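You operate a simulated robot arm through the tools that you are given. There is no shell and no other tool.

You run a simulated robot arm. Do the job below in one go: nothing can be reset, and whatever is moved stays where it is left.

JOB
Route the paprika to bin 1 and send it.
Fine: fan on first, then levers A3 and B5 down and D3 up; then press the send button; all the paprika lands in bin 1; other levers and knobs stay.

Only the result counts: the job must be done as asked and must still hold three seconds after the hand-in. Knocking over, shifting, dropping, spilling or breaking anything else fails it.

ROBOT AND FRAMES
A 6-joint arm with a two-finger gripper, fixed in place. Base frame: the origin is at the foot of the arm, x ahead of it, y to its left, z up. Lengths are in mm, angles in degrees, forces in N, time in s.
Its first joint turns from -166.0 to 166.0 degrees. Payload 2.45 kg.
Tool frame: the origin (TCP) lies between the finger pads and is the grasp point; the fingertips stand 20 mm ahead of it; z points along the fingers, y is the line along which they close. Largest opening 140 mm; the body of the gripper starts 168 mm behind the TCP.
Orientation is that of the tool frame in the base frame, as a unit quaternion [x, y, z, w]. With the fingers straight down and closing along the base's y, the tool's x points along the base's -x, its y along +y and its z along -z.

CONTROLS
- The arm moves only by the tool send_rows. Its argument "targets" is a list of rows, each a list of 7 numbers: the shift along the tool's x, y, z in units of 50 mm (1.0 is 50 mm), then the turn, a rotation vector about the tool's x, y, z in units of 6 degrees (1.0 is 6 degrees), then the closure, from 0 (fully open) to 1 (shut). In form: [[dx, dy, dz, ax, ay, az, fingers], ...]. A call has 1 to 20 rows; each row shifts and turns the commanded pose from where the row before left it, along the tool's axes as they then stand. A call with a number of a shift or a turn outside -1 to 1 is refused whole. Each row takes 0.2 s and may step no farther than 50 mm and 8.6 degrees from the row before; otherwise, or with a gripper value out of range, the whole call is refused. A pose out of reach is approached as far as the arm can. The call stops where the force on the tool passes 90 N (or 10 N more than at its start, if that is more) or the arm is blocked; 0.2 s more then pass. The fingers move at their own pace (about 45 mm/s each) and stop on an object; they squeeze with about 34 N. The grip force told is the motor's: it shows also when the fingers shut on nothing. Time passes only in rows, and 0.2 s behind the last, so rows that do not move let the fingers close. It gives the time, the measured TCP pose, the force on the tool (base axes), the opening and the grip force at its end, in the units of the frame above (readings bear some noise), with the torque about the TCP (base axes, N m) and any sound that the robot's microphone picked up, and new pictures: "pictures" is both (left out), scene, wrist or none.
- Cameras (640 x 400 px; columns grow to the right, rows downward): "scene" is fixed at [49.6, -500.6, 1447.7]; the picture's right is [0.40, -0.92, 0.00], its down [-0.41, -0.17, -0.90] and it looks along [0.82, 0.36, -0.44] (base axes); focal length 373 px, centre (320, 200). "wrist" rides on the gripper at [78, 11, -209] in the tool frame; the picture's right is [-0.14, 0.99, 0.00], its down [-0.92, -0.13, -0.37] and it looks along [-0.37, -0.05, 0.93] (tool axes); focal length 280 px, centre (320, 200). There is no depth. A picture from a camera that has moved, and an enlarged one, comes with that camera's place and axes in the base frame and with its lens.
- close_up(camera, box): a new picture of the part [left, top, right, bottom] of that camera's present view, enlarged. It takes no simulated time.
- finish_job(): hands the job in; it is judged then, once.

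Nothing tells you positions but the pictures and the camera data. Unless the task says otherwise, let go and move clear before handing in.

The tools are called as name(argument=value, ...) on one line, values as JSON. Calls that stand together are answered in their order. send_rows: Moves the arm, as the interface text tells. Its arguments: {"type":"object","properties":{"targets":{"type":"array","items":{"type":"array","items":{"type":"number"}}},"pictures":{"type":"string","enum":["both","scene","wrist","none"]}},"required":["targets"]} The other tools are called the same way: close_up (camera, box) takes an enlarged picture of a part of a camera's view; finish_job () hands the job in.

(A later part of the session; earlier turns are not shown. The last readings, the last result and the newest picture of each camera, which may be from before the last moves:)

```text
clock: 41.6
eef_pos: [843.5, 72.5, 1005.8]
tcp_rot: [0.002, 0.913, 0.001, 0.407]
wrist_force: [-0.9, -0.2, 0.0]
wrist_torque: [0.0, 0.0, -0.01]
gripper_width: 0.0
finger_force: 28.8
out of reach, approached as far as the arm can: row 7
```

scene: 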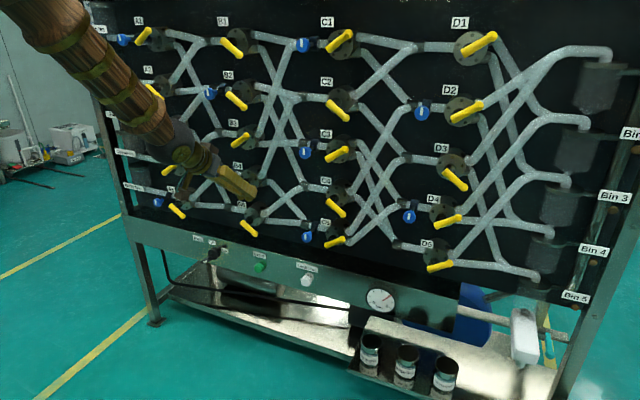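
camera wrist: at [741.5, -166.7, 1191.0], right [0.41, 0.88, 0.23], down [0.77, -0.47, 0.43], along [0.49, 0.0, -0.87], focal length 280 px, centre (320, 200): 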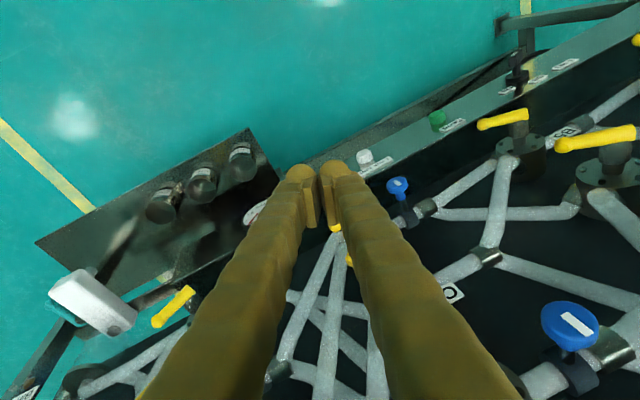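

The tool is clean again at (843, 72, 1006). I'll move left to about y=355 and then tilt to vertical, as at the start.

send_rows(targets=[[0, 0.95, 0, 0, 0, 0, 1], [0, 0.95, 0, 0, 0, 0, 1], [0, 0.95, 0, 0, 0, 0, 1], [0, 0.95, 0, 0, 0, 0, 1], [0, 0.95, 0, 0, 0, 0, 1], [0, 0.95, 0, 0, 0, 0, 1], [0, 0, 0, 0, 1, 0, 1], [0, 0, 0, 0, 1, 0, 1], [0, 0, 0, 0, 1, 0, 1], [0, 0, 0, 0, 1, 0, 1], [0, 0, 0, 0, 1, 0, 1], [0, 0, 0, 0, 1, 0, 1], [0, 0, 0, 0, 1, 0, 1], [0, 0, 0, 0, 1, 0, 1], [0, 0, 0, 0, 0, 0, 1]], pictures="both")

```text
clock: 44.8
eef_pos: [843.7, 357.8, 1007.3]
tcp_rot: [0.002, 1.0, 0.001, 0.001]
wrist_force: [-1.1, 0.1, 1.1]
wrist_torque: [0.01, 0.01, 0.01]
gripper_width: 0.0
finger_force: 29.2
camera wrist: at [765.5, 368.4, 1215.5], right [0.14, 0.99, 0.0], down [0.92, -0.13, 0.37], along [0.36, -0.05, -0.93], focal length 280 px, centre (320, 200)
```

scene: 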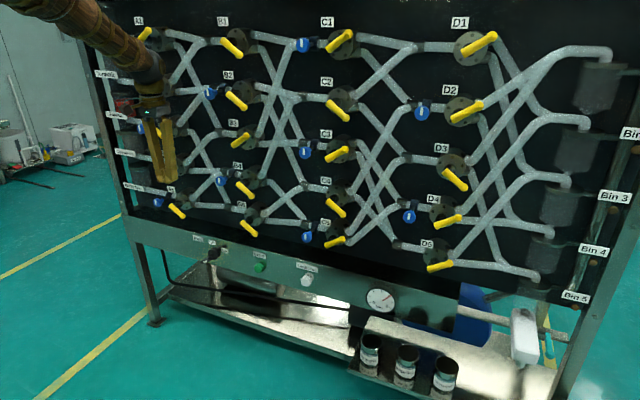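
wrist: 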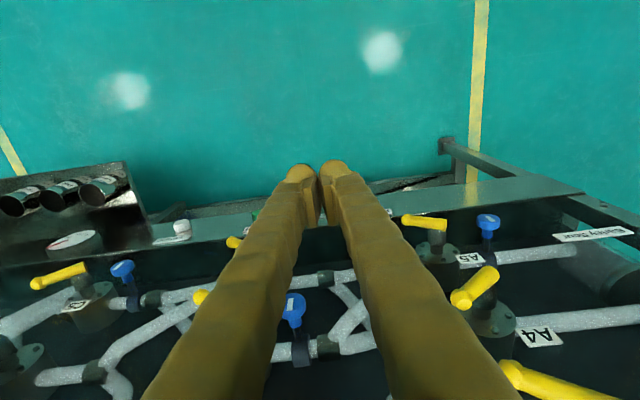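

The tool is vertical and unwound. I'll back off to x≈800 and traverse to the D side with the tool pointing down.

send_rows(targets=[[0.9, 0, 0, 0, 0, 0, 1], [0, -0.96, 0, 0, 0, 0, 1], [0, -0.96, 0, 0, 0, 0, 1], [0, -0.96, 0, 0, 0, 0, 1], [0, -0.96, 0, 0, 0, 0, 1], [0, -0.96, 0, 0, 0, 0, 1], [0, -0.96, 0, 0, 0, 0, 1], [0, -0.96, 0, 0, 0, 0, 1], [0, -0.96, 0, 0, 0, 0, 1], [0, -0.96, 0, 0, 0, 0, 1], [0, -0.96, 0, 0, 0, 0, 1], [0, -0.96, 0, 0, 0, 0, 1], [0, -0.96, 0, 0, 0, 0, 1], [0, -0.96, 0, 0, 0, 0, 1], [0, -0.96, 0, 0, 0, 0, 1], [0, -0.96, 0, 0, 0, 0, 1], [0, -0.96, 0, 0, 0, 0, 1], [0, -0.96, 0, 0, 0, 0, 1], [0, 0, 0, 0, 0, 0, 1]], pictures="both")

```text
clock: 48.8
eef_pos: [795.9, -458.4, 1003.9]
tcp_rot: [0.001, 1.0, 0.002, 0.0]
wrist_force: [0.1, 0.5, 0.6]
wrist_torque: [-0.03, 0.01, 0.0]
gripper_width: 0.0
finger_force: 29.5
camera wrist: at [717.3, -448.8, 1213.0], right [0.14, 0.99, 0.0], down [0.92, -0.13, 0.37], along [0.37, -0.05, -0.93], focal length 280 px, centre (320, 200)
```

scene: 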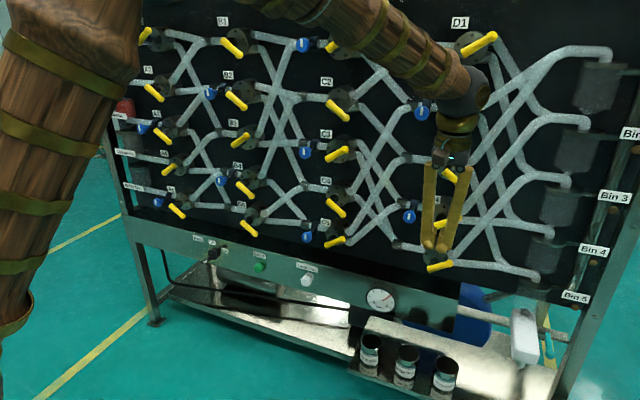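
wrist: 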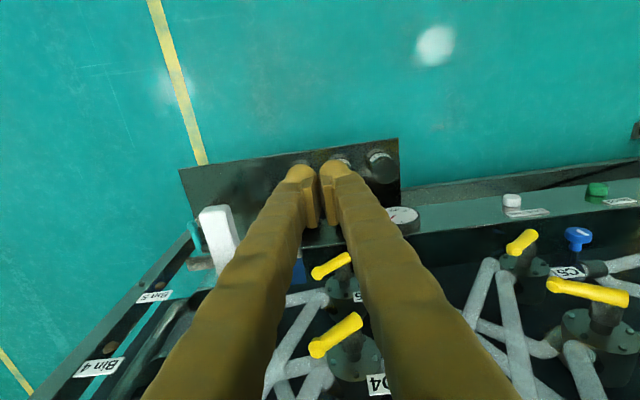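

The traverse worked. Now I'll tilt the tool up to face the panel on this side.

send_rows(targets=[[0, 0, 0, 0, -1, 0, 1], [0, 0, 0, 0, -1, 0, 1], [0, 0, 0, 0, -1, 0, 1], [0, 0, 0, 0, -1, 0, 1], [0, 0, 0, 0, -1, 0, 1], [0, 0, 0, 0, -1, 0, 1], [0, 0, 0, 0, -1, 0, 1], [0, 0, 0, 0, -1, 0, 1], [0, 0, 0, 0, -1, 0, 1], [0, 0, 0, 0, -1, 0, 1], [0, 0, 0, 0, -1, 0, 1], [0, 0, 0, 0, -1, 0, 1], [0, 0, 0, 0, -1, 0, 1], [0, 0, 0, 0, 0, 0, 1]], pictures="both")

```text
clock: 51.8
eef_pos: [797.3, -457.9, 1002.6]
tcp_rot: [0.003, 0.777, -0.001, 0.63]
wrist_force: [0.1, -0.6, 0.1]
wrist_torque: [-0.02, 0.0, -0.02]
gripper_width: 0.1
finger_force: 29.3
camera wrist: at [576.4, -445.6, 969.3], right [0.03, 0.99, 0.14], down [-0.17, -0.13, 0.98], along [0.98, -0.06, 0.17], focal length 280 px, centre (320, 200)
```

scene: 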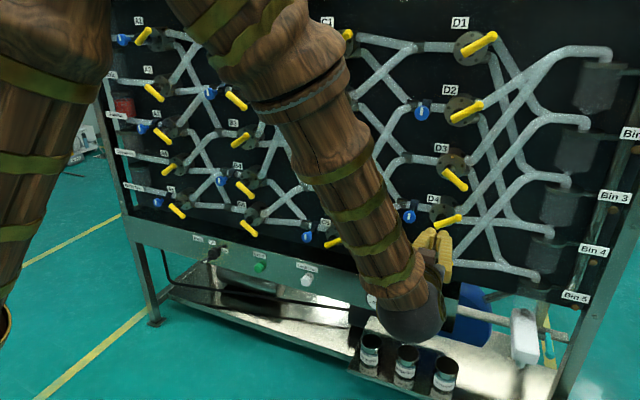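
wrist: 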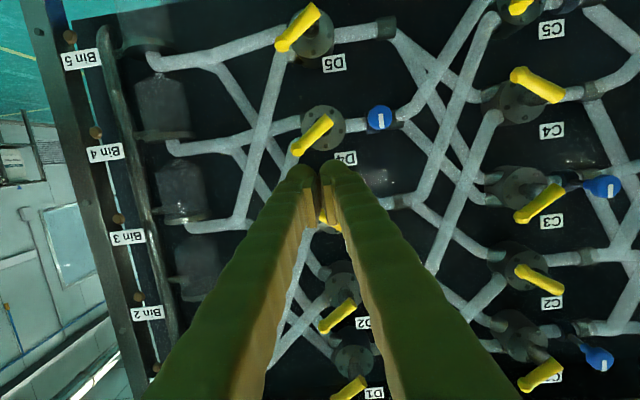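

On this side the wrist follows without trouble, and D4's knob checks out at (1008, -495, 962). I'll level the tool and line up below D3's knob at z≈1006.

send_rows(targets=[[0, 0, 0, 0, -1, 0, 1], [0, 0, 0, 0, -0.98, 0, 1], [0, -0.29, 0.6, 0, 0, 0, 1], [0, -0.29, 0.6, 0, 0, 0, 1], [0, -0.29, 0.6, 0, 0, 0, 1], [-0.06, -0.29, 0.5, 0, 0, 0, 1], [0, 0, 0, 0, 0, 0, 1]], pictures="both")

close_up(camera="wrist", box=[220, 60, 460, 210])

close_up(camera="scene", box=[400, 130, 528, 210])

```text
clock: 53.4
eef_pos: [912.7, -519.8, 1006.3]
tcp_rot: [0.002, 0.707, -0.001, 0.707]
wrist_force: [0.2, 0.1, -0.5]
wrist_torque: [0.01, 0.02, 0.01]
gripper_width: 0.1
finger_force: 30.0
camera wrist: at [703.2, -507.2, 928.6], right [0.0, 0.99, 0.14], down [-0.37, -0.13, 0.92], along [0.93, -0.06, 0.36], focal length 280 px, centre (320, 200)
```

scene: 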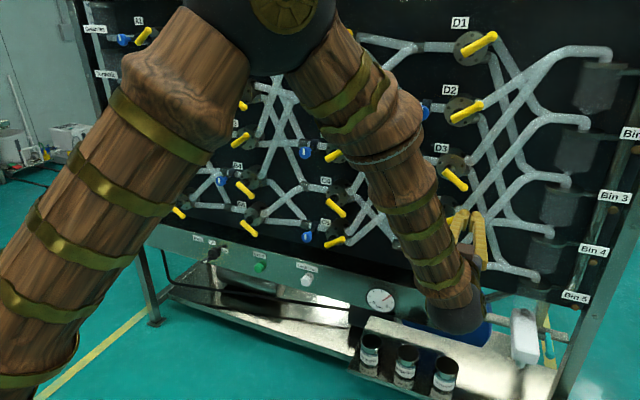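
wrist: 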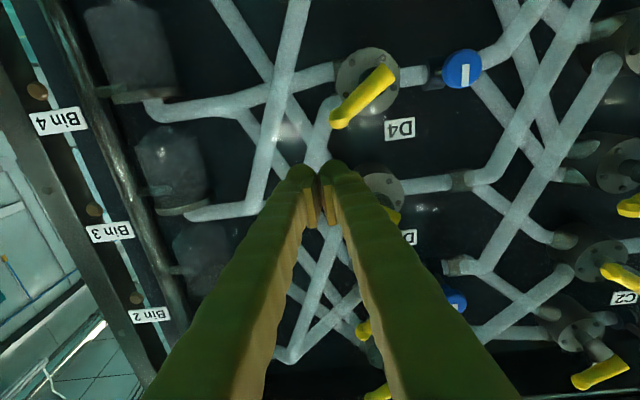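

```text
2.67 times, centred on (340, 135) of wrist
camera zoom: at [703.2, -507.2, 928.6], right [0.0, 0.99, 0.14], down [-0.37, -0.13, 0.92], along [0.93, -0.06, 0.36], focal length 748 px, centre (267, 373)
```

zoom: 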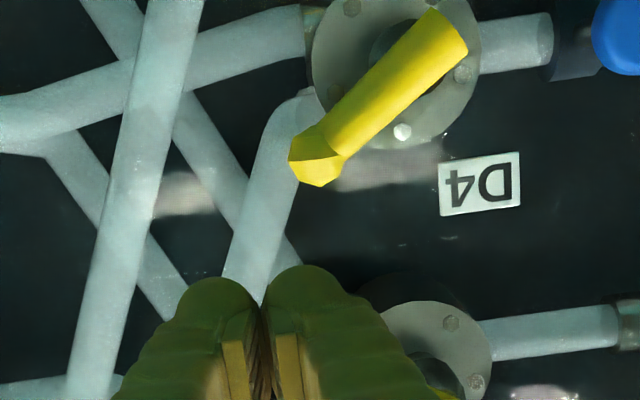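

```text
5.00 times, centred on (464, 170) of scene
camera zoom: at [49.6, -500.6, 1447.7], right [0.4, -0.92, 0.0], down [-0.41, -0.17, -0.9], along [0.82, 0.36, -0.44], focal length 1864 px, centre (-400, 350)
```

zoom: 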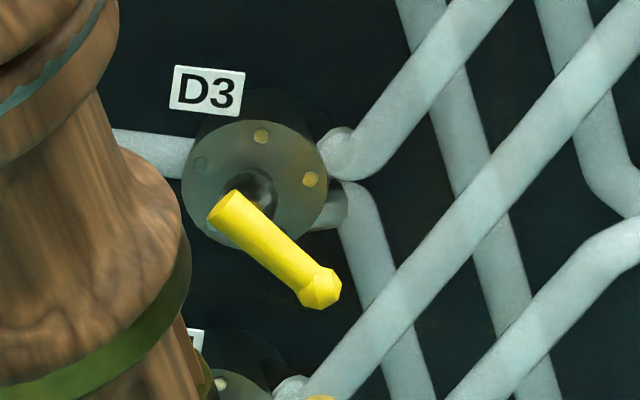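

Everything lines up: D3's knob is at (−495, 1050) and D4's is below at z≈963. I'll slide forward under D3's handle.

send_rows(targets=[[0, 0.04, 0.65, 0, 0, 0, 1], [0, 0.04, 0.65, 0, 0, 0, 1], [0, 0, 0.58, 0, 0, 0, 1], [0, 0, 0, 0, 0, 0, 1]], pictures="both")

close_up(camera="scene", box=[400, 130, 528, 210])

close_up(camera="wrist", box=[220, 60, 460, 210])

```text
clock: 54.4
eef_pos: [1005.4, -512.0, 1008.3]
tcp_rot: [0.002, 0.707, -0.001, 0.707]
wrist_force: [0.1, 0.7, -0.1]
wrist_torque: [-0.03, 0.01, -0.01]
gripper_width: 0.1
finger_force: 29.4
camera wrist: at [796.4, -501.2, 930.3], right [0.0, 0.99, 0.14], down [-0.37, -0.13, 0.92], along [0.93, -0.06, 0.36], focal length 280 px, centre (320, 200)
```

scene: 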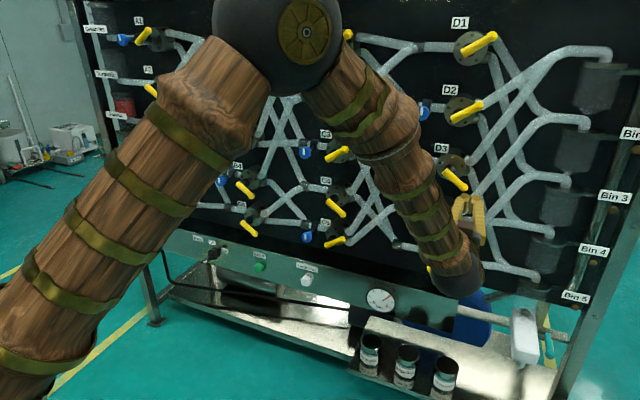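
wrist: 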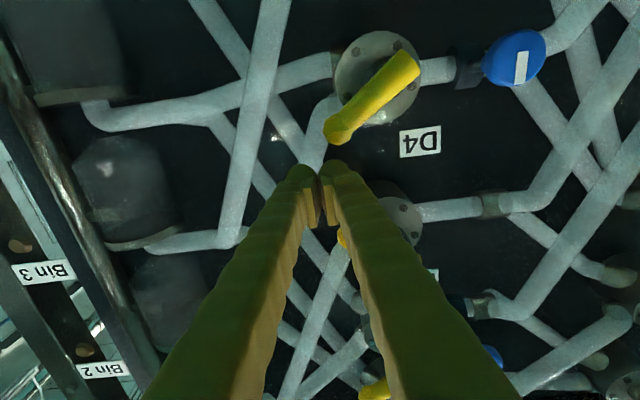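

```text
5.00 times, centred on (464, 170) of scene
camera zoom: at [49.6, -500.6, 1447.7], right [0.4, -0.92, 0.0], down [-0.41, -0.17, -0.9], along [0.82, 0.36, -0.44], focal length 1864 px, centre (-400, 350)
```

zoom: 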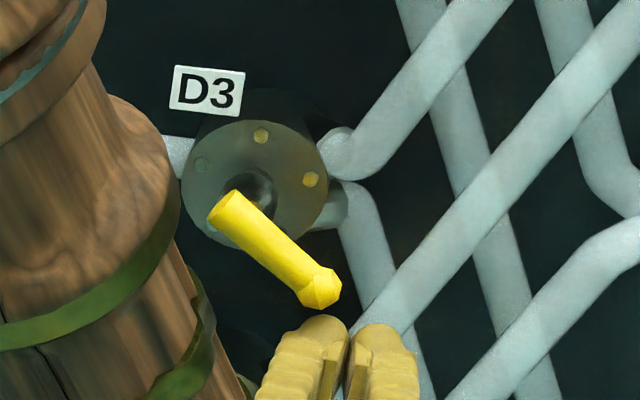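

```text
2.67 times, centred on (340, 135) of wrist
camera zoom: at [796.4, -501.2, 930.3], right [0.0, 0.99, 0.14], down [-0.37, -0.13, 0.92], along [0.93, -0.06, 0.36], focal length 748 px, centre (267, 373)
```

zoom: 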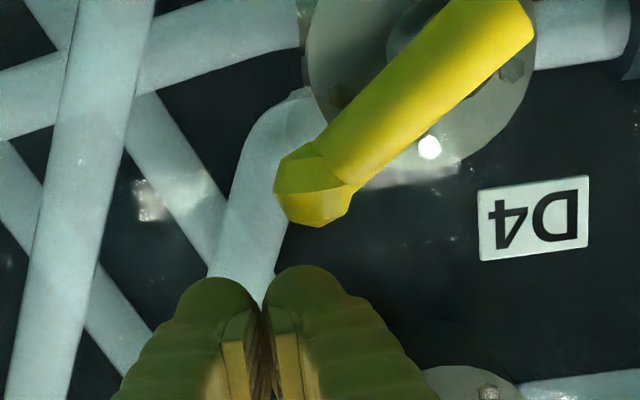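

The fingertips are just beneath D3's knob. I'll push up gradually.

send_rows(targets=[[-0.1, 0, 0, 0, 0, 0, 1], [-0.1, 0, 0, 0, 0, 0, 1], [-0.1, 0, 0, 0, 0, 0, 1], [-0.1, 0, 0, 0, 0, 0, 1], [-0.1, 0, 0, 0, 0, 0, 1], [-0.1, 0, 0, 0, 0, 0, 1], [-0.1, 0, 0, 0, 0, 0, 1]], pictures="none")

close_up(camera="scene", box=[400, 130, 528, 210])

```text
clock: 55.9
eef_pos: [1004.7, -518.8, 1034.7]
tcp_rot: [0.006, 0.708, -0.003, 0.706]
wrist_force: [0.3, -1.0, -0.6]
wrist_torque: [0.0, 0.04, 0.03]
gripper_width: 0.0
finger_force: 29.7
stopped in row 7: the force on the tool passed its limit at 94 N (the readings are from after the stop); the commanded pose is now the measured one
```

```text
5.00 times, centred on (464, 170) of scene
camera zoom: at [49.6, -500.6, 1447.7], right [0.4, -0.92, 0.0], down [-0.41, -0.17, -0.9], along [0.82, 0.36, -0.44], focal length 1864 px, centre (-400, 350)
```

zoom: 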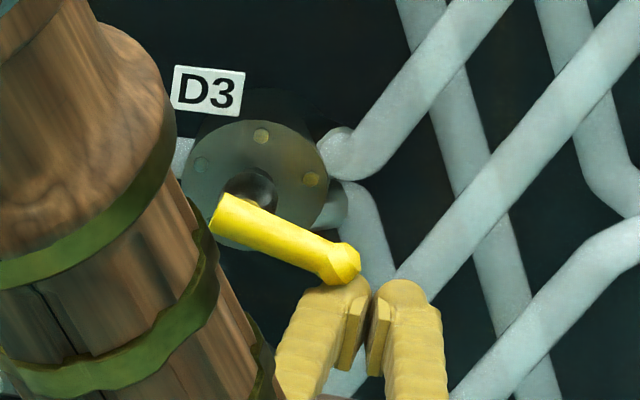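

A 94 N stop: the lever was moving, but the fingertips appear to have bumped something, probably the diagonal tube behind, and were nudged right. I'll look closely before continuing.

close_up(camera="wrist", box=[240, 100, 400, 200])

close_up(camera="scene", box=[430, 150, 510, 200])

close_up(camera="scene", box=[380, 120, 620, 270])

```text
4.00 times, centred on (320, 150) of wrist
camera zoom: at [794.9, -505.5, 958.4], right [0.01, 0.99, 0.14], down [-0.37, -0.13, 0.92], along [0.93, -0.07, 0.36], focal length 1122 px, centre (320, 400)
```

zoom: 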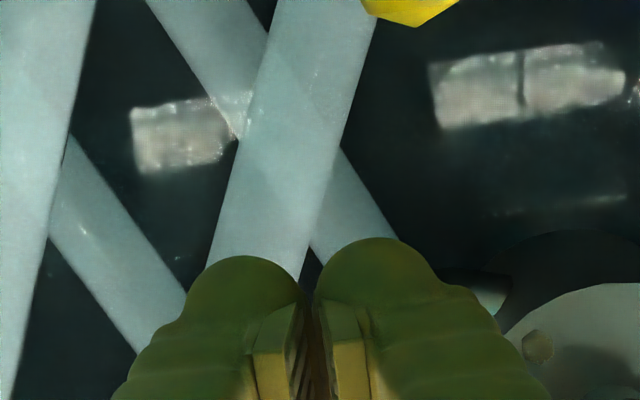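

```text
8.00 times, centred on (470, 175) of scene
camera zoom: at [49.6, -500.6, 1447.7], right [0.4, -0.92, 0.0], down [-0.41, -0.17, -0.9], along [0.82, 0.36, -0.44], focal length 2983 px, centre (-880, 400)
```

zoom: 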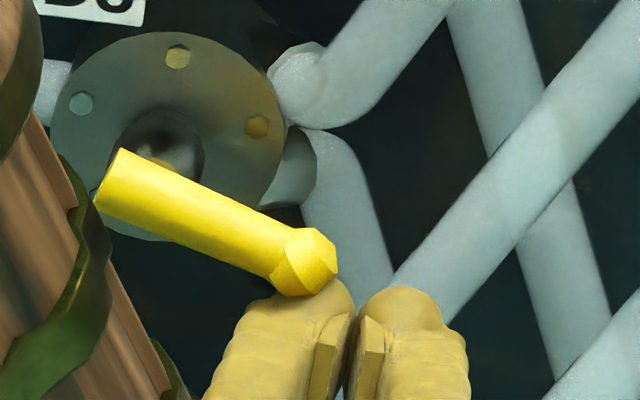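

```text
2.67 times, centred on (500, 195) of scene
camera zoom: at [49.6, -500.6, 1447.7], right [0.4, -0.92, 0.0], down [-0.41, -0.17, -0.9], along [0.82, 0.36, -0.44], focal length 994 px, centre (-160, 213)
```

zoom: 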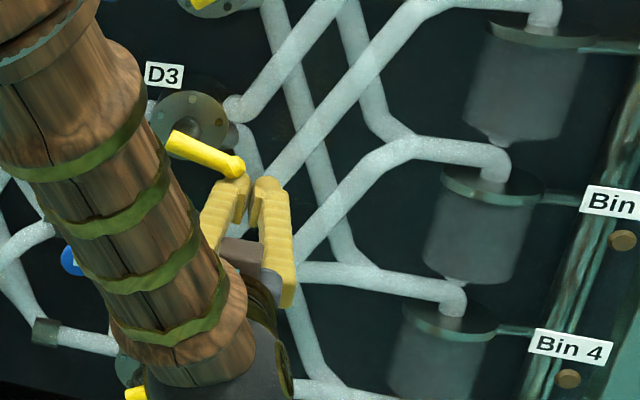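

The lever moved from −35° to about −17° before the force spike, and nothing obvious is touching apart from the knob. I'll ease down, pull the tips back about 8 mm in x, and see how the lever behaves.

send_rows(targets=[[0.2, 0, 0, 0, 0, 0, 1], [0, 0, -0.16, 0, 0, 0, 1], [0, 0, 0, 0, 0, 0, 1]], pictures="wrist")

close_up(camera="scene", box=[430, 150, 510, 200])

```text
clock: 56.7
eef_pos: [996.1, -518.7, 1024.1]
tcp_rot: [0.008, 0.709, -0.003, 0.705]
wrist_force: [0.2, -1.7, -2.0]
wrist_torque: [-0.01, 0.03, -0.02]
gripper_width: 0.0
finger_force: 29.2
camera wrist: at [787.2, -505.7, 948.2], right [0.01, 0.99, 0.14], down [-0.37, -0.13, 0.92], along [0.93, -0.07, 0.36], focal length 280 px, centre (320, 200)
```

wrist: 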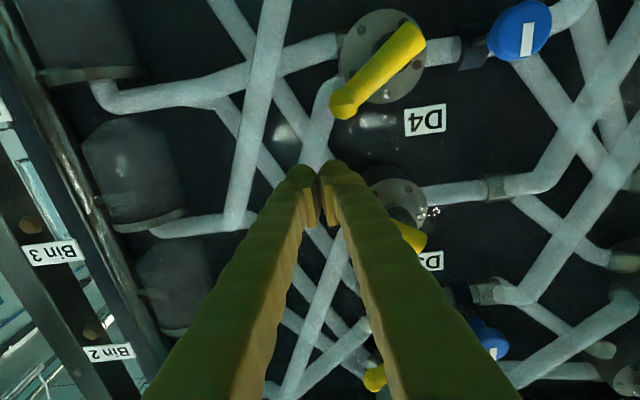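

```text
8.00 times, centred on (470, 175) of scene
camera zoom: at [49.6, -500.6, 1447.7], right [0.4, -0.92, 0.0], down [-0.41, -0.17, -0.9], along [0.82, 0.36, -0.44], focal length 2983 px, centre (-880, 400)
```

zoom: 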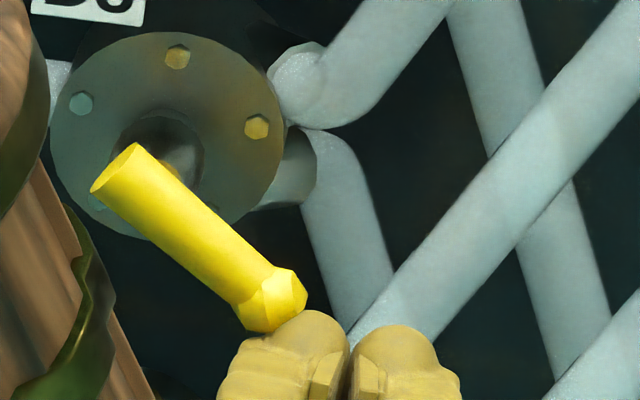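

The lever dropped back freely with the fingers, so it isn't stiff. I'll retry in small steps with the tips pulled back, watching the forces.

send_rows(targets=[[-0.05, 0, 0, 0, 0, 0, 1], [-0.05, 0, 0, 0, 0, 0, 1], [-0.05, 0, 0, 0, 0, 0, 1]], pictures="none")

send_rows(targets=[[-0.05, 0, 0, 0, 0, 0, 1], [-0.05, 0, 0, 0, 0, 0, 1]], pictures="none")

close_up(camera="scene", box=[430, 150, 510, 200])

```text
clock: 57.5
eef_pos: [995.9, -520.9, 1032.4]
tcp_rot: [0.008, 0.71, -0.003, 0.705]
wrist_force: [-8.0, -17.8, -13.2]
wrist_torque: [-0.02, 0.01, -0.05]
gripper_width: 0.0
finger_force: 29.6
```

```text
clock: 58.1
eef_pos: [995.9, -523.4, 1036.8]
tcp_rot: [0.008, 0.709, -0.003, 0.705]
wrist_force: [-22.0, -42.8, -25.9]
wrist_torque: [0.06, -0.03, -0.07]
gripper_width: 0.1
finger_force: 29.9
```

```text
8.00 times, centred on (470, 175) of scene
camera zoom: at [49.6, -500.6, 1447.7], right [0.4, -0.92, 0.0], down [-0.41, -0.17, -0.9], along [0.82, 0.36, -0.44], focal length 2983 px, centre (-880, 400)
```

zoom: 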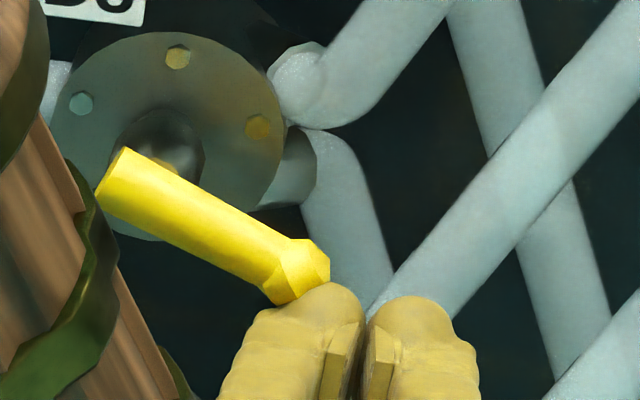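

The force runs along the lever itself, pushing right and down. The finger is catching the knob's end instead of its underside, so I'm too far right. I'll lower, shift left, and retry.

send_rows(targets=[[0.2, 0, 0, 0, 0, 0, 1], [0.3, 0, 0, 0, 0, 0, 1], [0, 0, 0, 0, 0, 0, 1]], pictures="none")

close_up(camera="scene", box=[430, 150, 510, 200])

```text
clock: 58.9
eef_pos: [995.1, -517.8, 1014.1]
tcp_rot: [0.006, 0.708, -0.003, 0.706]
wrist_force: [0.2, -0.5, -0.3]
wrist_torque: [0.02, 0.0, -0.04]
gripper_width: 0.1
finger_force: 29.4
```

```text
8.00 times, centred on (470, 175) of scene
camera zoom: at [49.6, -500.6, 1447.7], right [0.4, -0.92, 0.0], down [-0.41, -0.17, -0.9], along [0.82, 0.36, -0.44], focal length 2983 px, centre (-880, 400)
```

zoom: 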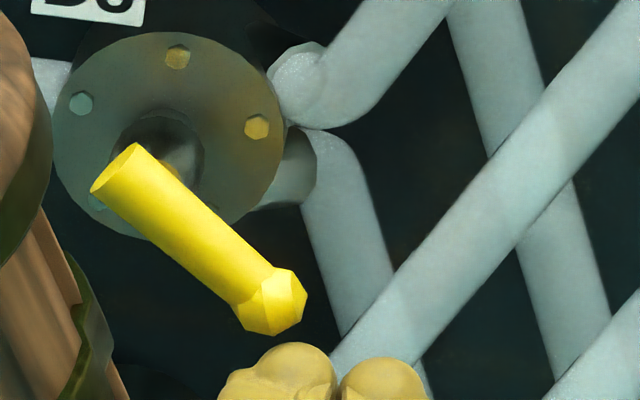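

I see the cause: the knob was sitting on the flank of a fingertip bump. I'll shift left about 40 mm so the fingers bear on the straight part of the bar, move forward again, and push up.

send_rows(targets=[[0, 0.4, 0, 0, 0, 0, 1], [0, 0.4, 0.1, 0, 0, 0, 1], [0, 0, 0.1, 0, 0, 0, 1], [0, 0, 0, 0, 0, 0, 1]], pictures="wrist")

close_up(camera="scene", box=[430, 150, 510, 200])

```text
clock: 59.9
eef_pos: [1007.9, -479.1, 1012.7]
tcp_rot: [0.007, 0.709, -0.002, 0.705]
wrist_force: [0.0, -0.7, -0.2]
wrist_torque: [-0.05, -0.03, 0.01]
gripper_width: 0.0
finger_force: 29.8
camera wrist: at [797.6, -465.1, 935.7], right [0.01, 0.99, 0.14], down [-0.37, -0.13, 0.92], along [0.93, -0.07, 0.36], focal length 280 px, centre (320, 200)
```

wrist: 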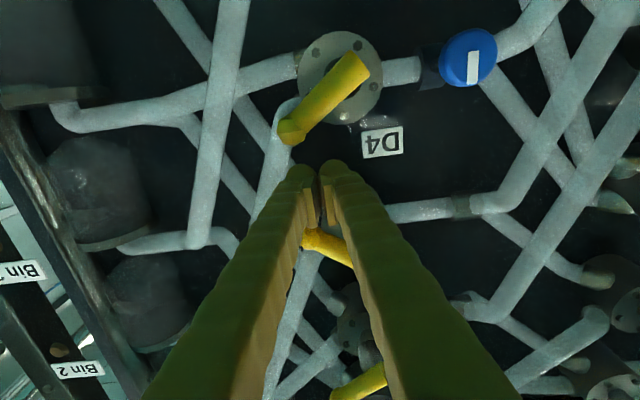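

```text
8.00 times, centred on (470, 175) of scene
camera zoom: at [49.6, -500.6, 1447.7], right [0.4, -0.92, 0.0], down [-0.41, -0.17, -0.9], along [0.82, 0.36, -0.44], focal length 2983 px, centre (-880, 400)
```

zoom: 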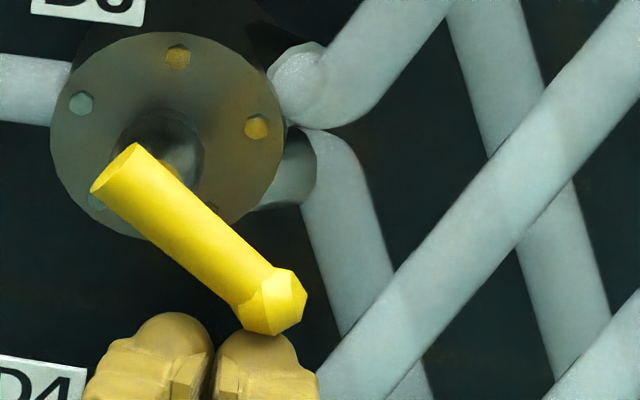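

The right fingertip is now directly under the knob. I'll push up in small steps.

send_rows(targets=[[-0.1, 0, 0, 0, 0, 0, 1], [-0.1, 0, 0, 0, 0, 0, 1], [-0.1, 0, 0, 0, 0, 0, 1], [-0.1, 0, 0, 0, 0, 0, 1]], pictures="none")

close_up(camera="scene", box=[430, 150, 510, 200])

```text
clock: 60.9
eef_pos: [1007.3, -478.0, 1033.4]
tcp_rot: [0.007, 0.709, -0.002, 0.705]
wrist_force: [0.2, 0.6, -0.9]
wrist_torque: [-0.04, 0.01, 0.02]
gripper_width: 0.0
finger_force: 29.3
```

```text
8.00 times, centred on (470, 175) of scene
camera zoom: at [49.6, -500.6, 1447.7], right [0.4, -0.92, 0.0], down [-0.41, -0.17, -0.9], along [0.82, 0.36, -0.44], focal length 2983 px, centre (-880, 400)
```

zoom: 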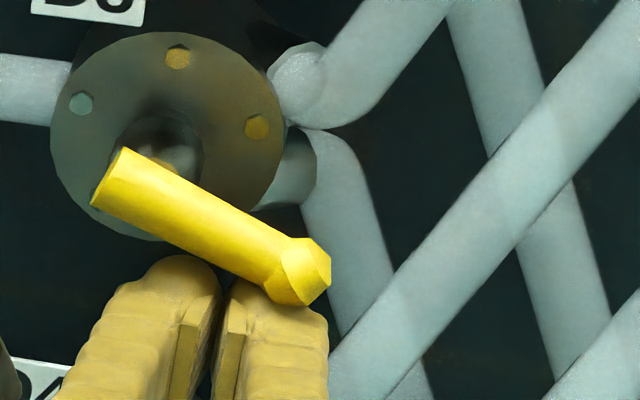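

The lever is rising smoothly with almost no force. I'll continue upward.

send_rows(targets=[[-0.1, 0, 0, 0, 0, 0, 1], [-0.1, 0, 0, 0, 0, 0, 1], [-0.1, 0, 0, 0, 0, 0, 1], [-0.1, 0, 0, 0, 0, 0, 1]], pictures="none")

close_up(camera="scene", box=[430, 150, 510, 200])

```text
clock: 61.9
eef_pos: [1006.8, -480.7, 1052.7]
tcp_rot: [0.006, 0.709, -0.003, 0.706]
wrist_force: [0.9, -0.7, -0.2]
wrist_torque: [0.02, 0.03, 0.04]
gripper_width: 0.0
finger_force: 29.1
```

```text
8.00 times, centred on (470, 175) of scene
camera zoom: at [49.6, -500.6, 1447.7], right [0.4, -0.92, 0.0], down [-0.41, -0.17, -0.9], along [0.82, 0.36, -0.44], focal length 2983 px, centre (-880, 400)
```

zoom: 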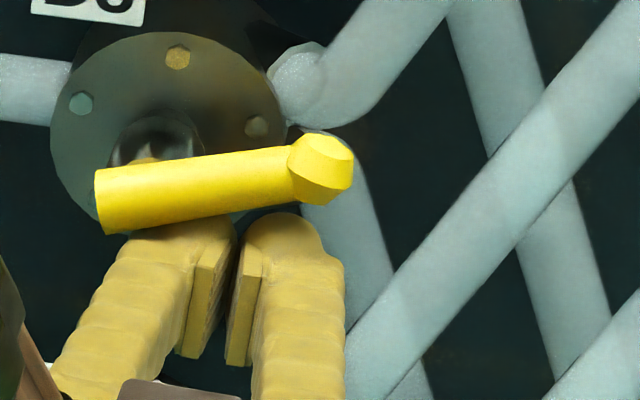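

The lever is past horizontal and swinging up. I'll let it settle and check whether it snaps fully up.

send_rows(targets=[[0, 0, 0, 0, 0, 0, 1], [0, 0, 0, 0, 0, 0, 1]], pictures="none")

close_up(camera="scene", box=[430, 150, 510, 200])

```text
clock: 62.5
eef_pos: [1007.6, -479.3, 1052.8]
tcp_rot: [0.007, 0.709, -0.003, 0.705]
wrist_force: [0.0, 1.2, 1.0]
wrist_torque: [-0.02, 0.0, 0.0]
gripper_width: 0.1
finger_force: 29.7
```

```text
8.00 times, centred on (470, 175) of scene
camera zoom: at [49.6, -500.6, 1447.7], right [0.4, -0.92, 0.0], down [-0.41, -0.17, -0.9], along [0.82, 0.36, -0.44], focal length 2983 px, centre (-880, 400)
```

zoom: 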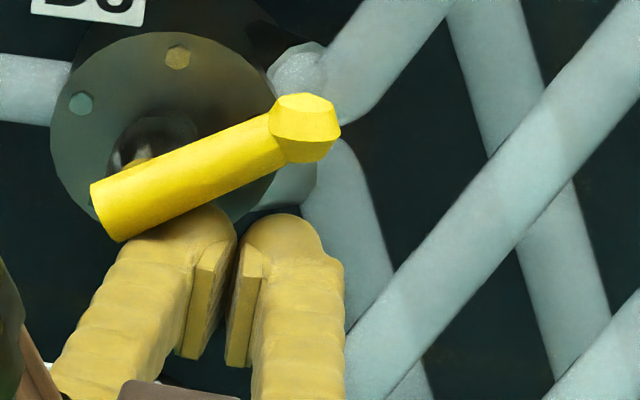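

D3 has snapped fully up, with its knob at z≈1110. I'll lower the fingers clear and back straight out.

send_rows(targets=[[0.3, 0, 0, 0, 0, 0, 1], [0.3, 0, 0, 0, 0, 0, 1], [0, 0, -0.8, 0, 0, 0, 1], [0, 0, -0.9, 0, 0, 0, 1], [0, 0, -0.9, 0, 0, 0, 1], [0, 0, -0.9, 0, 0, 0, 1], [0, 0, 0, 0, 0, 0, 1]], pictures="both")

close_up(camera="wrist", box=[220, 60, 460, 210])

```text
clock: 64.1
eef_pos: [831.7, -477.3, 1021.5]
tcp_rot: [0.006, 0.708, -0.003, 0.706]
wrist_force: [-0.2, 0.0, 1.1]
wrist_torque: [0.01, 0.02, 0.0]
gripper_width: 0.0
finger_force: 29.2
camera wrist: at [621.9, -463.4, 945.1], right [0.01, 0.99, 0.14], down [-0.37, -0.13, 0.92], along [0.93, -0.07, 0.36], focal length 280 px, centre (320, 200)
```

scene: 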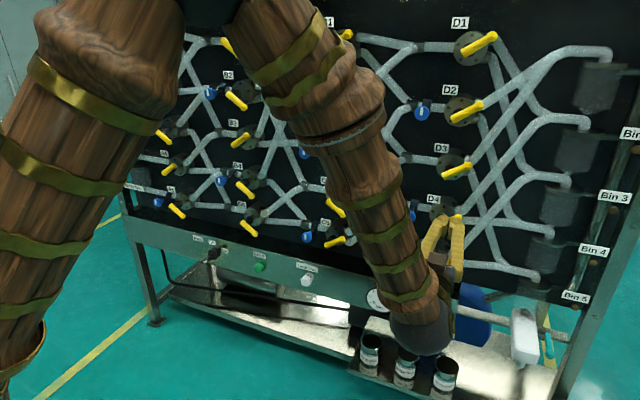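
wrist: 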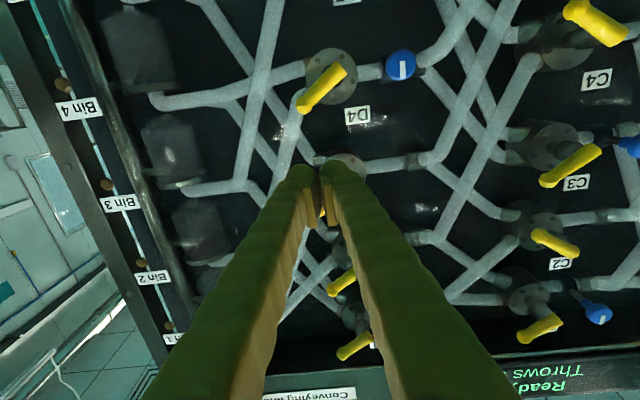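

```text
2.67 times, centred on (340, 135) of wrist
camera zoom: at [621.9, -463.4, 945.1], right [0.01, 0.99, 0.14], down [-0.37, -0.13, 0.92], along [0.93, -0.07, 0.36], focal length 748 px, centre (267, 373)
```

zoom: 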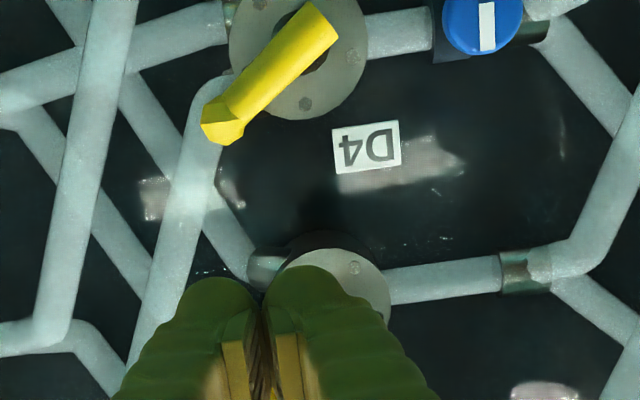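

D3 is up like D2 and D4. There is also a lit display at the top of the panel with text, so I'll look at that.

close_up(camera="wrist", box=[480, 340, 640, 400])

close_up(camera="scene", box=[320, 0, 480, 60])

```text
4.00 times, centred on (560, 370) of wrist
camera zoom: at [621.9, -463.4, 945.1], right [0.01, 0.99, 0.14], down [-0.37, -0.13, 0.92], along [0.93, -0.07, 0.36], focal length 1122 px, centre (-640, -480)
```

zoom: 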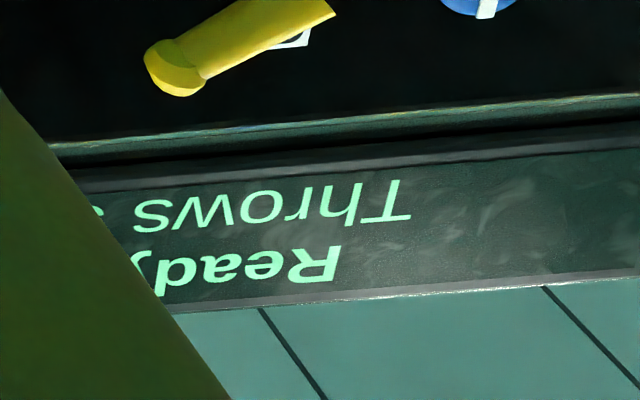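

```text
4.00 times, centred on (400, 30) of scene
camera zoom: at [49.6, -500.6, 1447.7], right [0.4, -0.92, 0.0], down [-0.41, -0.17, -0.9], along [0.82, 0.36, -0.44], focal length 1491 px, centre (0, 880)
```

zoom: 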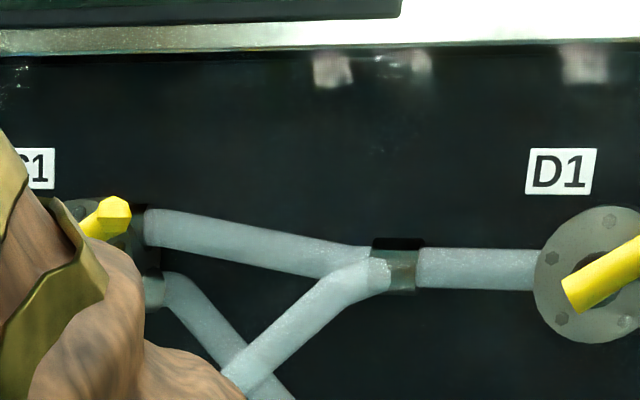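

The display reads "Ready / Throws …", which looks like a lever-throw counter. I'll shift slightly to read it all.

send_rows(targets=[[-0.6, -0.7, -0.2, 0, 0, 0, 1], [-0.6, -0.7, -0.2, 0, 0, 0, 1], [0, 0, 0, 0, 0, 0, 1]], pictures="wrist")

close_up(camera="wrist", box=[440, 280, 640, 400])

```text
clock: 64.9
eef_pos: [809.0, -547.1, 1084.6]
tcp_rot: [0.007, 0.709, -0.003, 0.705]
wrist_force: [0.4, 0.1, 0.6]
wrist_torque: [0.01, -0.02, 0.01]
gripper_width: 0.1
finger_force: 29.2
camera wrist: at [600.8, -533.0, 1007.6], right [0.01, 0.99, 0.14], down [-0.37, -0.13, 0.92], along [0.93, -0.07, 0.36], focal length 280 px, centre (320, 200)
```

wrist: 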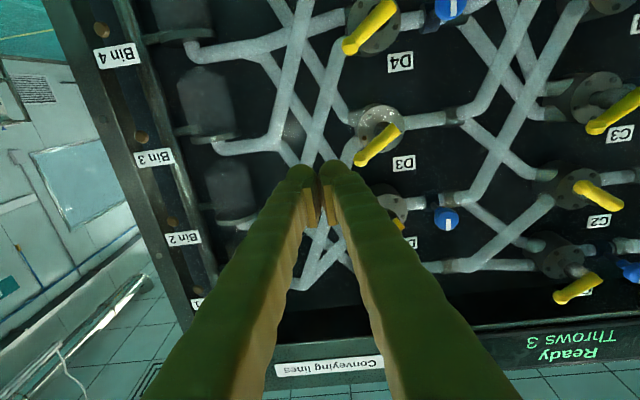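

```text
3.20 times, centred on (540, 340) of wrist
camera zoom: at [600.8, -533.0, 1007.6], right [0.01, 0.99, 0.14], down [-0.37, -0.13, 0.92], along [0.93, -0.07, 0.36], focal length 897 px, centre (-384, -248)
```

zoom: 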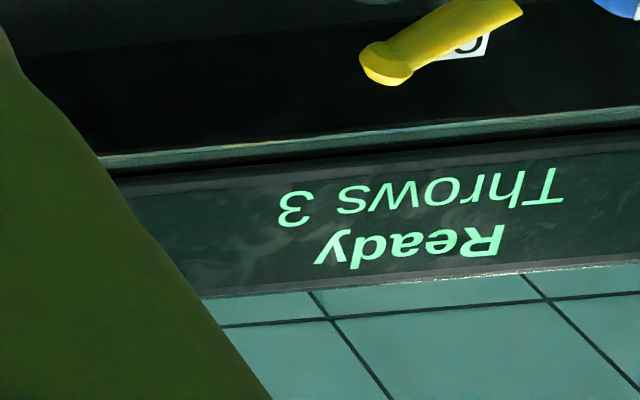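

The display reads "Ready, Throws 3", exactly the three lever throws needed. Now I'll tip the tool vertical here and traverse back left for the Send button.

send_rows(targets=[[0, 0, 0, 0, 1, 0, 1], [0, 0, 0, 0, 1, 0, 1], [0, 0, 0, 0, 1, 0, 1], [0, 0, 0, 0, 1, 0, 1], [0, 0, 0, 0, 1, 0, 1], [0, 0, 0, 0, 1, 0, 1], [0, 0, 0, 0, 1, 0, 1], [0, 0, 0, 0, 1, 0, 1], [0, 0, 0, 0, 1, 0, 1], [0, 0, 0, 0, 1, 0, 1], [0, 0, 0, 0, 1, 0, 1], [0, 0, 0, 0, 1, 0, 1], [0, 0, 0, 0, 1, 0, 1], [0, 0, 0, 0, 1, 0, 1], [0, 0, 0, 0, 0.95, 0, 1], [0, 0, 0, 0, 0, 0, 1]], pictures="scene")

```text
clock: 68.3
eef_pos: [811.6, -546.1, 1083.9]
tcp_rot: [0.007, 1.0, 0.003, 0.0]
wrist_force: [-0.7, -0.5, -0.8]
wrist_torque: [-0.01, -0.02, -0.01]
gripper_width: 0.0
finger_force: 29.6
```

scene: 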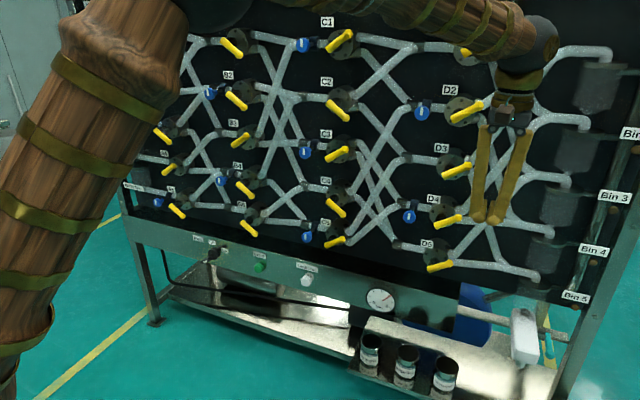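

The tool is vertical. I'll traverse left to about y=358.

send_rows(targets=[[0, 0.952, 0, 0, 0, 0, 1], [0, 0.952, 0, 0, 0, 0, 1], [0, 0.952, 0, 0, 0, 0, 1], [0, 0.952, 0, 0, 0, 0, 1], [0, 0.952, 0, 0, 0, 0, 1], [0, 0.952, 0, 0, 0, 0, 1], [0, 0.952, 0, 0, 0, 0, 1], [0, 0.952, 0, 0, 0, 0, 1], [0, 0.952, 0, 0, 0, 0, 1], [0, 0.952, 0, 0, 0, 0, 1], [0, 0.952, 0, 0, 0, 0, 1], [0, 0.952, 0, 0, 0, 0, 1], [0, 0.952, 0, 0, 0, 0, 1], [0, 0.952, 0, 0, 0, 0, 1], [0, 0.952, 0, 0, 0, 0, 1], [0, 0.952, 0, 0, 0, 0, 1], [0, 0.952, 0, 0, 0, 0, 1], [0, 0.952, 0, 0, 0, 0, 1], [0, 0.952, 0, 0, 0, 0, 1]], pictures="scene")

close_up(camera="scene", box=[380, 20, 540, 280])

close_up(camera="scene", box=[200, 20, 400, 260])

```text
clock: 72.3
eef_pos: [826.7, 357.2, 1089.1]
tcp_rot: [0.007, 1.0, 0.003, 0.001]
wrist_force: [0.0, 0.3, 0.5]
wrist_torque: [0.01, 0.01, 0.0]
gripper_width: 0.1
finger_force: 30.1
```

scene: 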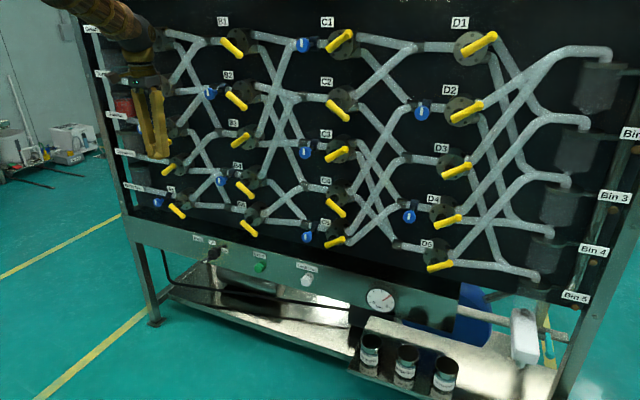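

```text
1.54 times, centred on (460, 150) of scene
camera zoom: at [49.6, -500.6, 1447.7], right [0.4, -0.92, 0.0], down [-0.41, -0.17, -0.9], along [0.82, 0.36, -0.44], focal length 574 px, centre (105, 277)
```

zoom: 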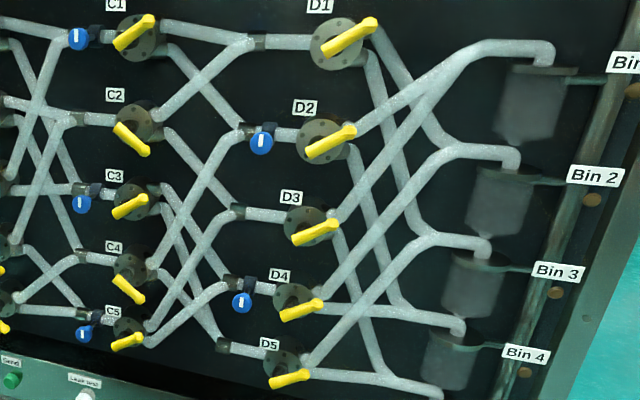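

```text
1.67 times, centred on (300, 140) of scene
camera zoom: at [49.6, -500.6, 1447.7], right [0.4, -0.92, 0.0], down [-0.41, -0.17, -0.9], along [0.82, 0.36, -0.44], focal length 621 px, centre (353, 300)
```

zoom: 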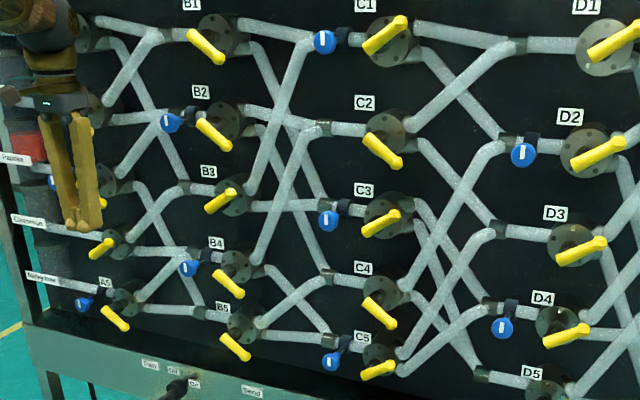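

All levers match the intended states: only A3, B5 and D3 have changed. I'll tilt the tool back to 42° here and descend toward the control strip.

send_rows(targets=[[0, 0, 0, 0, -1, 0, 1], [0, 0, 0, 0, -1, 0, 1], [0, 0, 0, 0, -1, 0, 1], [0, 0, 0, 0, -1, 0, 1], [0, 0, 0, 0, -1, 0, 1], [0, 0, 0, 0, -1, 0, 1], [0, 0, 0, 0, -1, 0, 1], [0, 0, 0, 0, -1, 0, 1], [0.522, 0.096, 0.747, 0, 0, 0, 1], [0.522, 0.096, 0.747, 0, 0, 0, 1], [0.522, 0.096, 0.747, 0, 0, 0, 1], [0.522, 0.096, 0.747, 0, 0, 0, 1], [0.522, 0.096, 0.747, 0, 0, 0, 1], [0.522, 0.096, 0.747, 0, 0, 0, 1], [0.522, 0.096, 0.747, 0, 0, 0, 1], [0, 0, 0, 0, 0, 0, 1]], pictures="both")

```text
clock: 75.7
eef_pos: [893.4, 389.2, 777.6]
tcp_rot: [0.007, 0.913, 0.0, 0.407]
wrist_force: [0.0, -0.1, -0.2]
wrist_torque: [-0.02, -0.03, -0.01]
gripper_width: 0.0
finger_force: 29.5
camera wrist: at [686.0, 402.2, 861.0], right [0.11, 0.99, 0.11], down [0.34, -0.14, 0.93], along [0.93, -0.06, -0.35], focal length 280 px, centre (320, 200)
```

scene: 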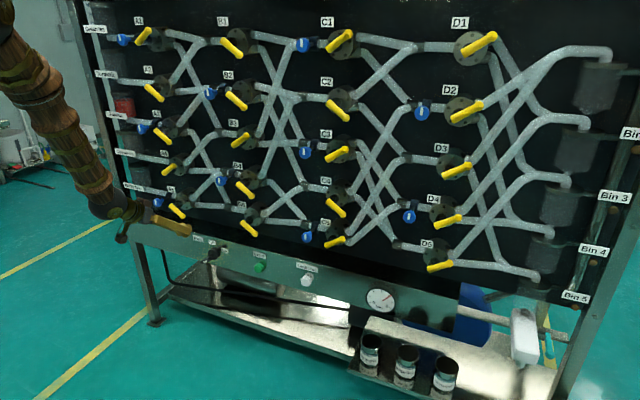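
wrist: 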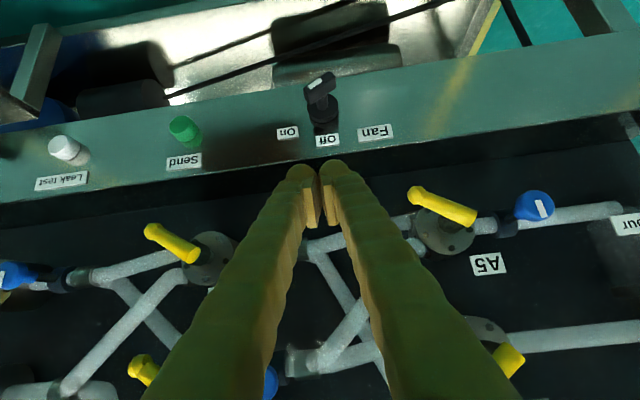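

I'm at (893, 389, 778), in front of the strip. I'll swing the tool heading 17° to the right to keep the wrist clear of its limit and move to a standoff in front of Send.

send_rows(targets=[[0, 0, 0, 0.525, 0, 0.474, 1], [0, 0, 0, 0.525, 0, 0.474, 1], [0, 0, 0, 0.525, 0, 0.474, 1], [0, 0, 0, 0.525, 0, 0.474, 1], [0.188, -0.567, 0.551, 0, 0, 0, 1], [0.188, -0.567, 0.551, 0, 0, 0, 1], [0.188, -0.567, 0.551, 0, 0, 0, 1], [0.188, -0.567, 0.551, 0, 0, 0, 1], [0.188, -0.567, 0.551, 0, 0, 0, 1], [0.188, -0.567, 0.551, 0, 0, 0, 1], [0, 0, 0, 0, 0, 0, 1]], pictures="both")

```text
clock: 78.1
eef_pos: [925.4, 205.2, 626.3]
tcp_rot: [0.142, 0.903, -0.06, 0.402]
wrist_force: [0.0, -1.3, 0.5]
wrist_torque: [0.04, -0.02, -0.02]
gripper_width: 0.2
finger_force: 29.6
camera wrist: at [730.6, 278.8, 708.5], right [0.39, 0.91, 0.11], down [0.29, -0.23, 0.93], along [0.88, -0.33, -0.35], focal length 280 px, centre (320, 200)
```

scene: 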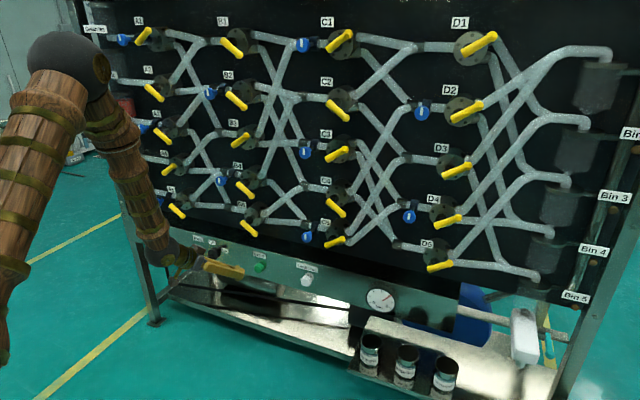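
wrist: 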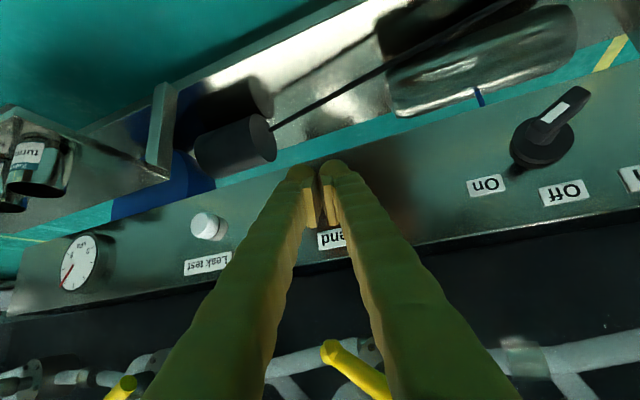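

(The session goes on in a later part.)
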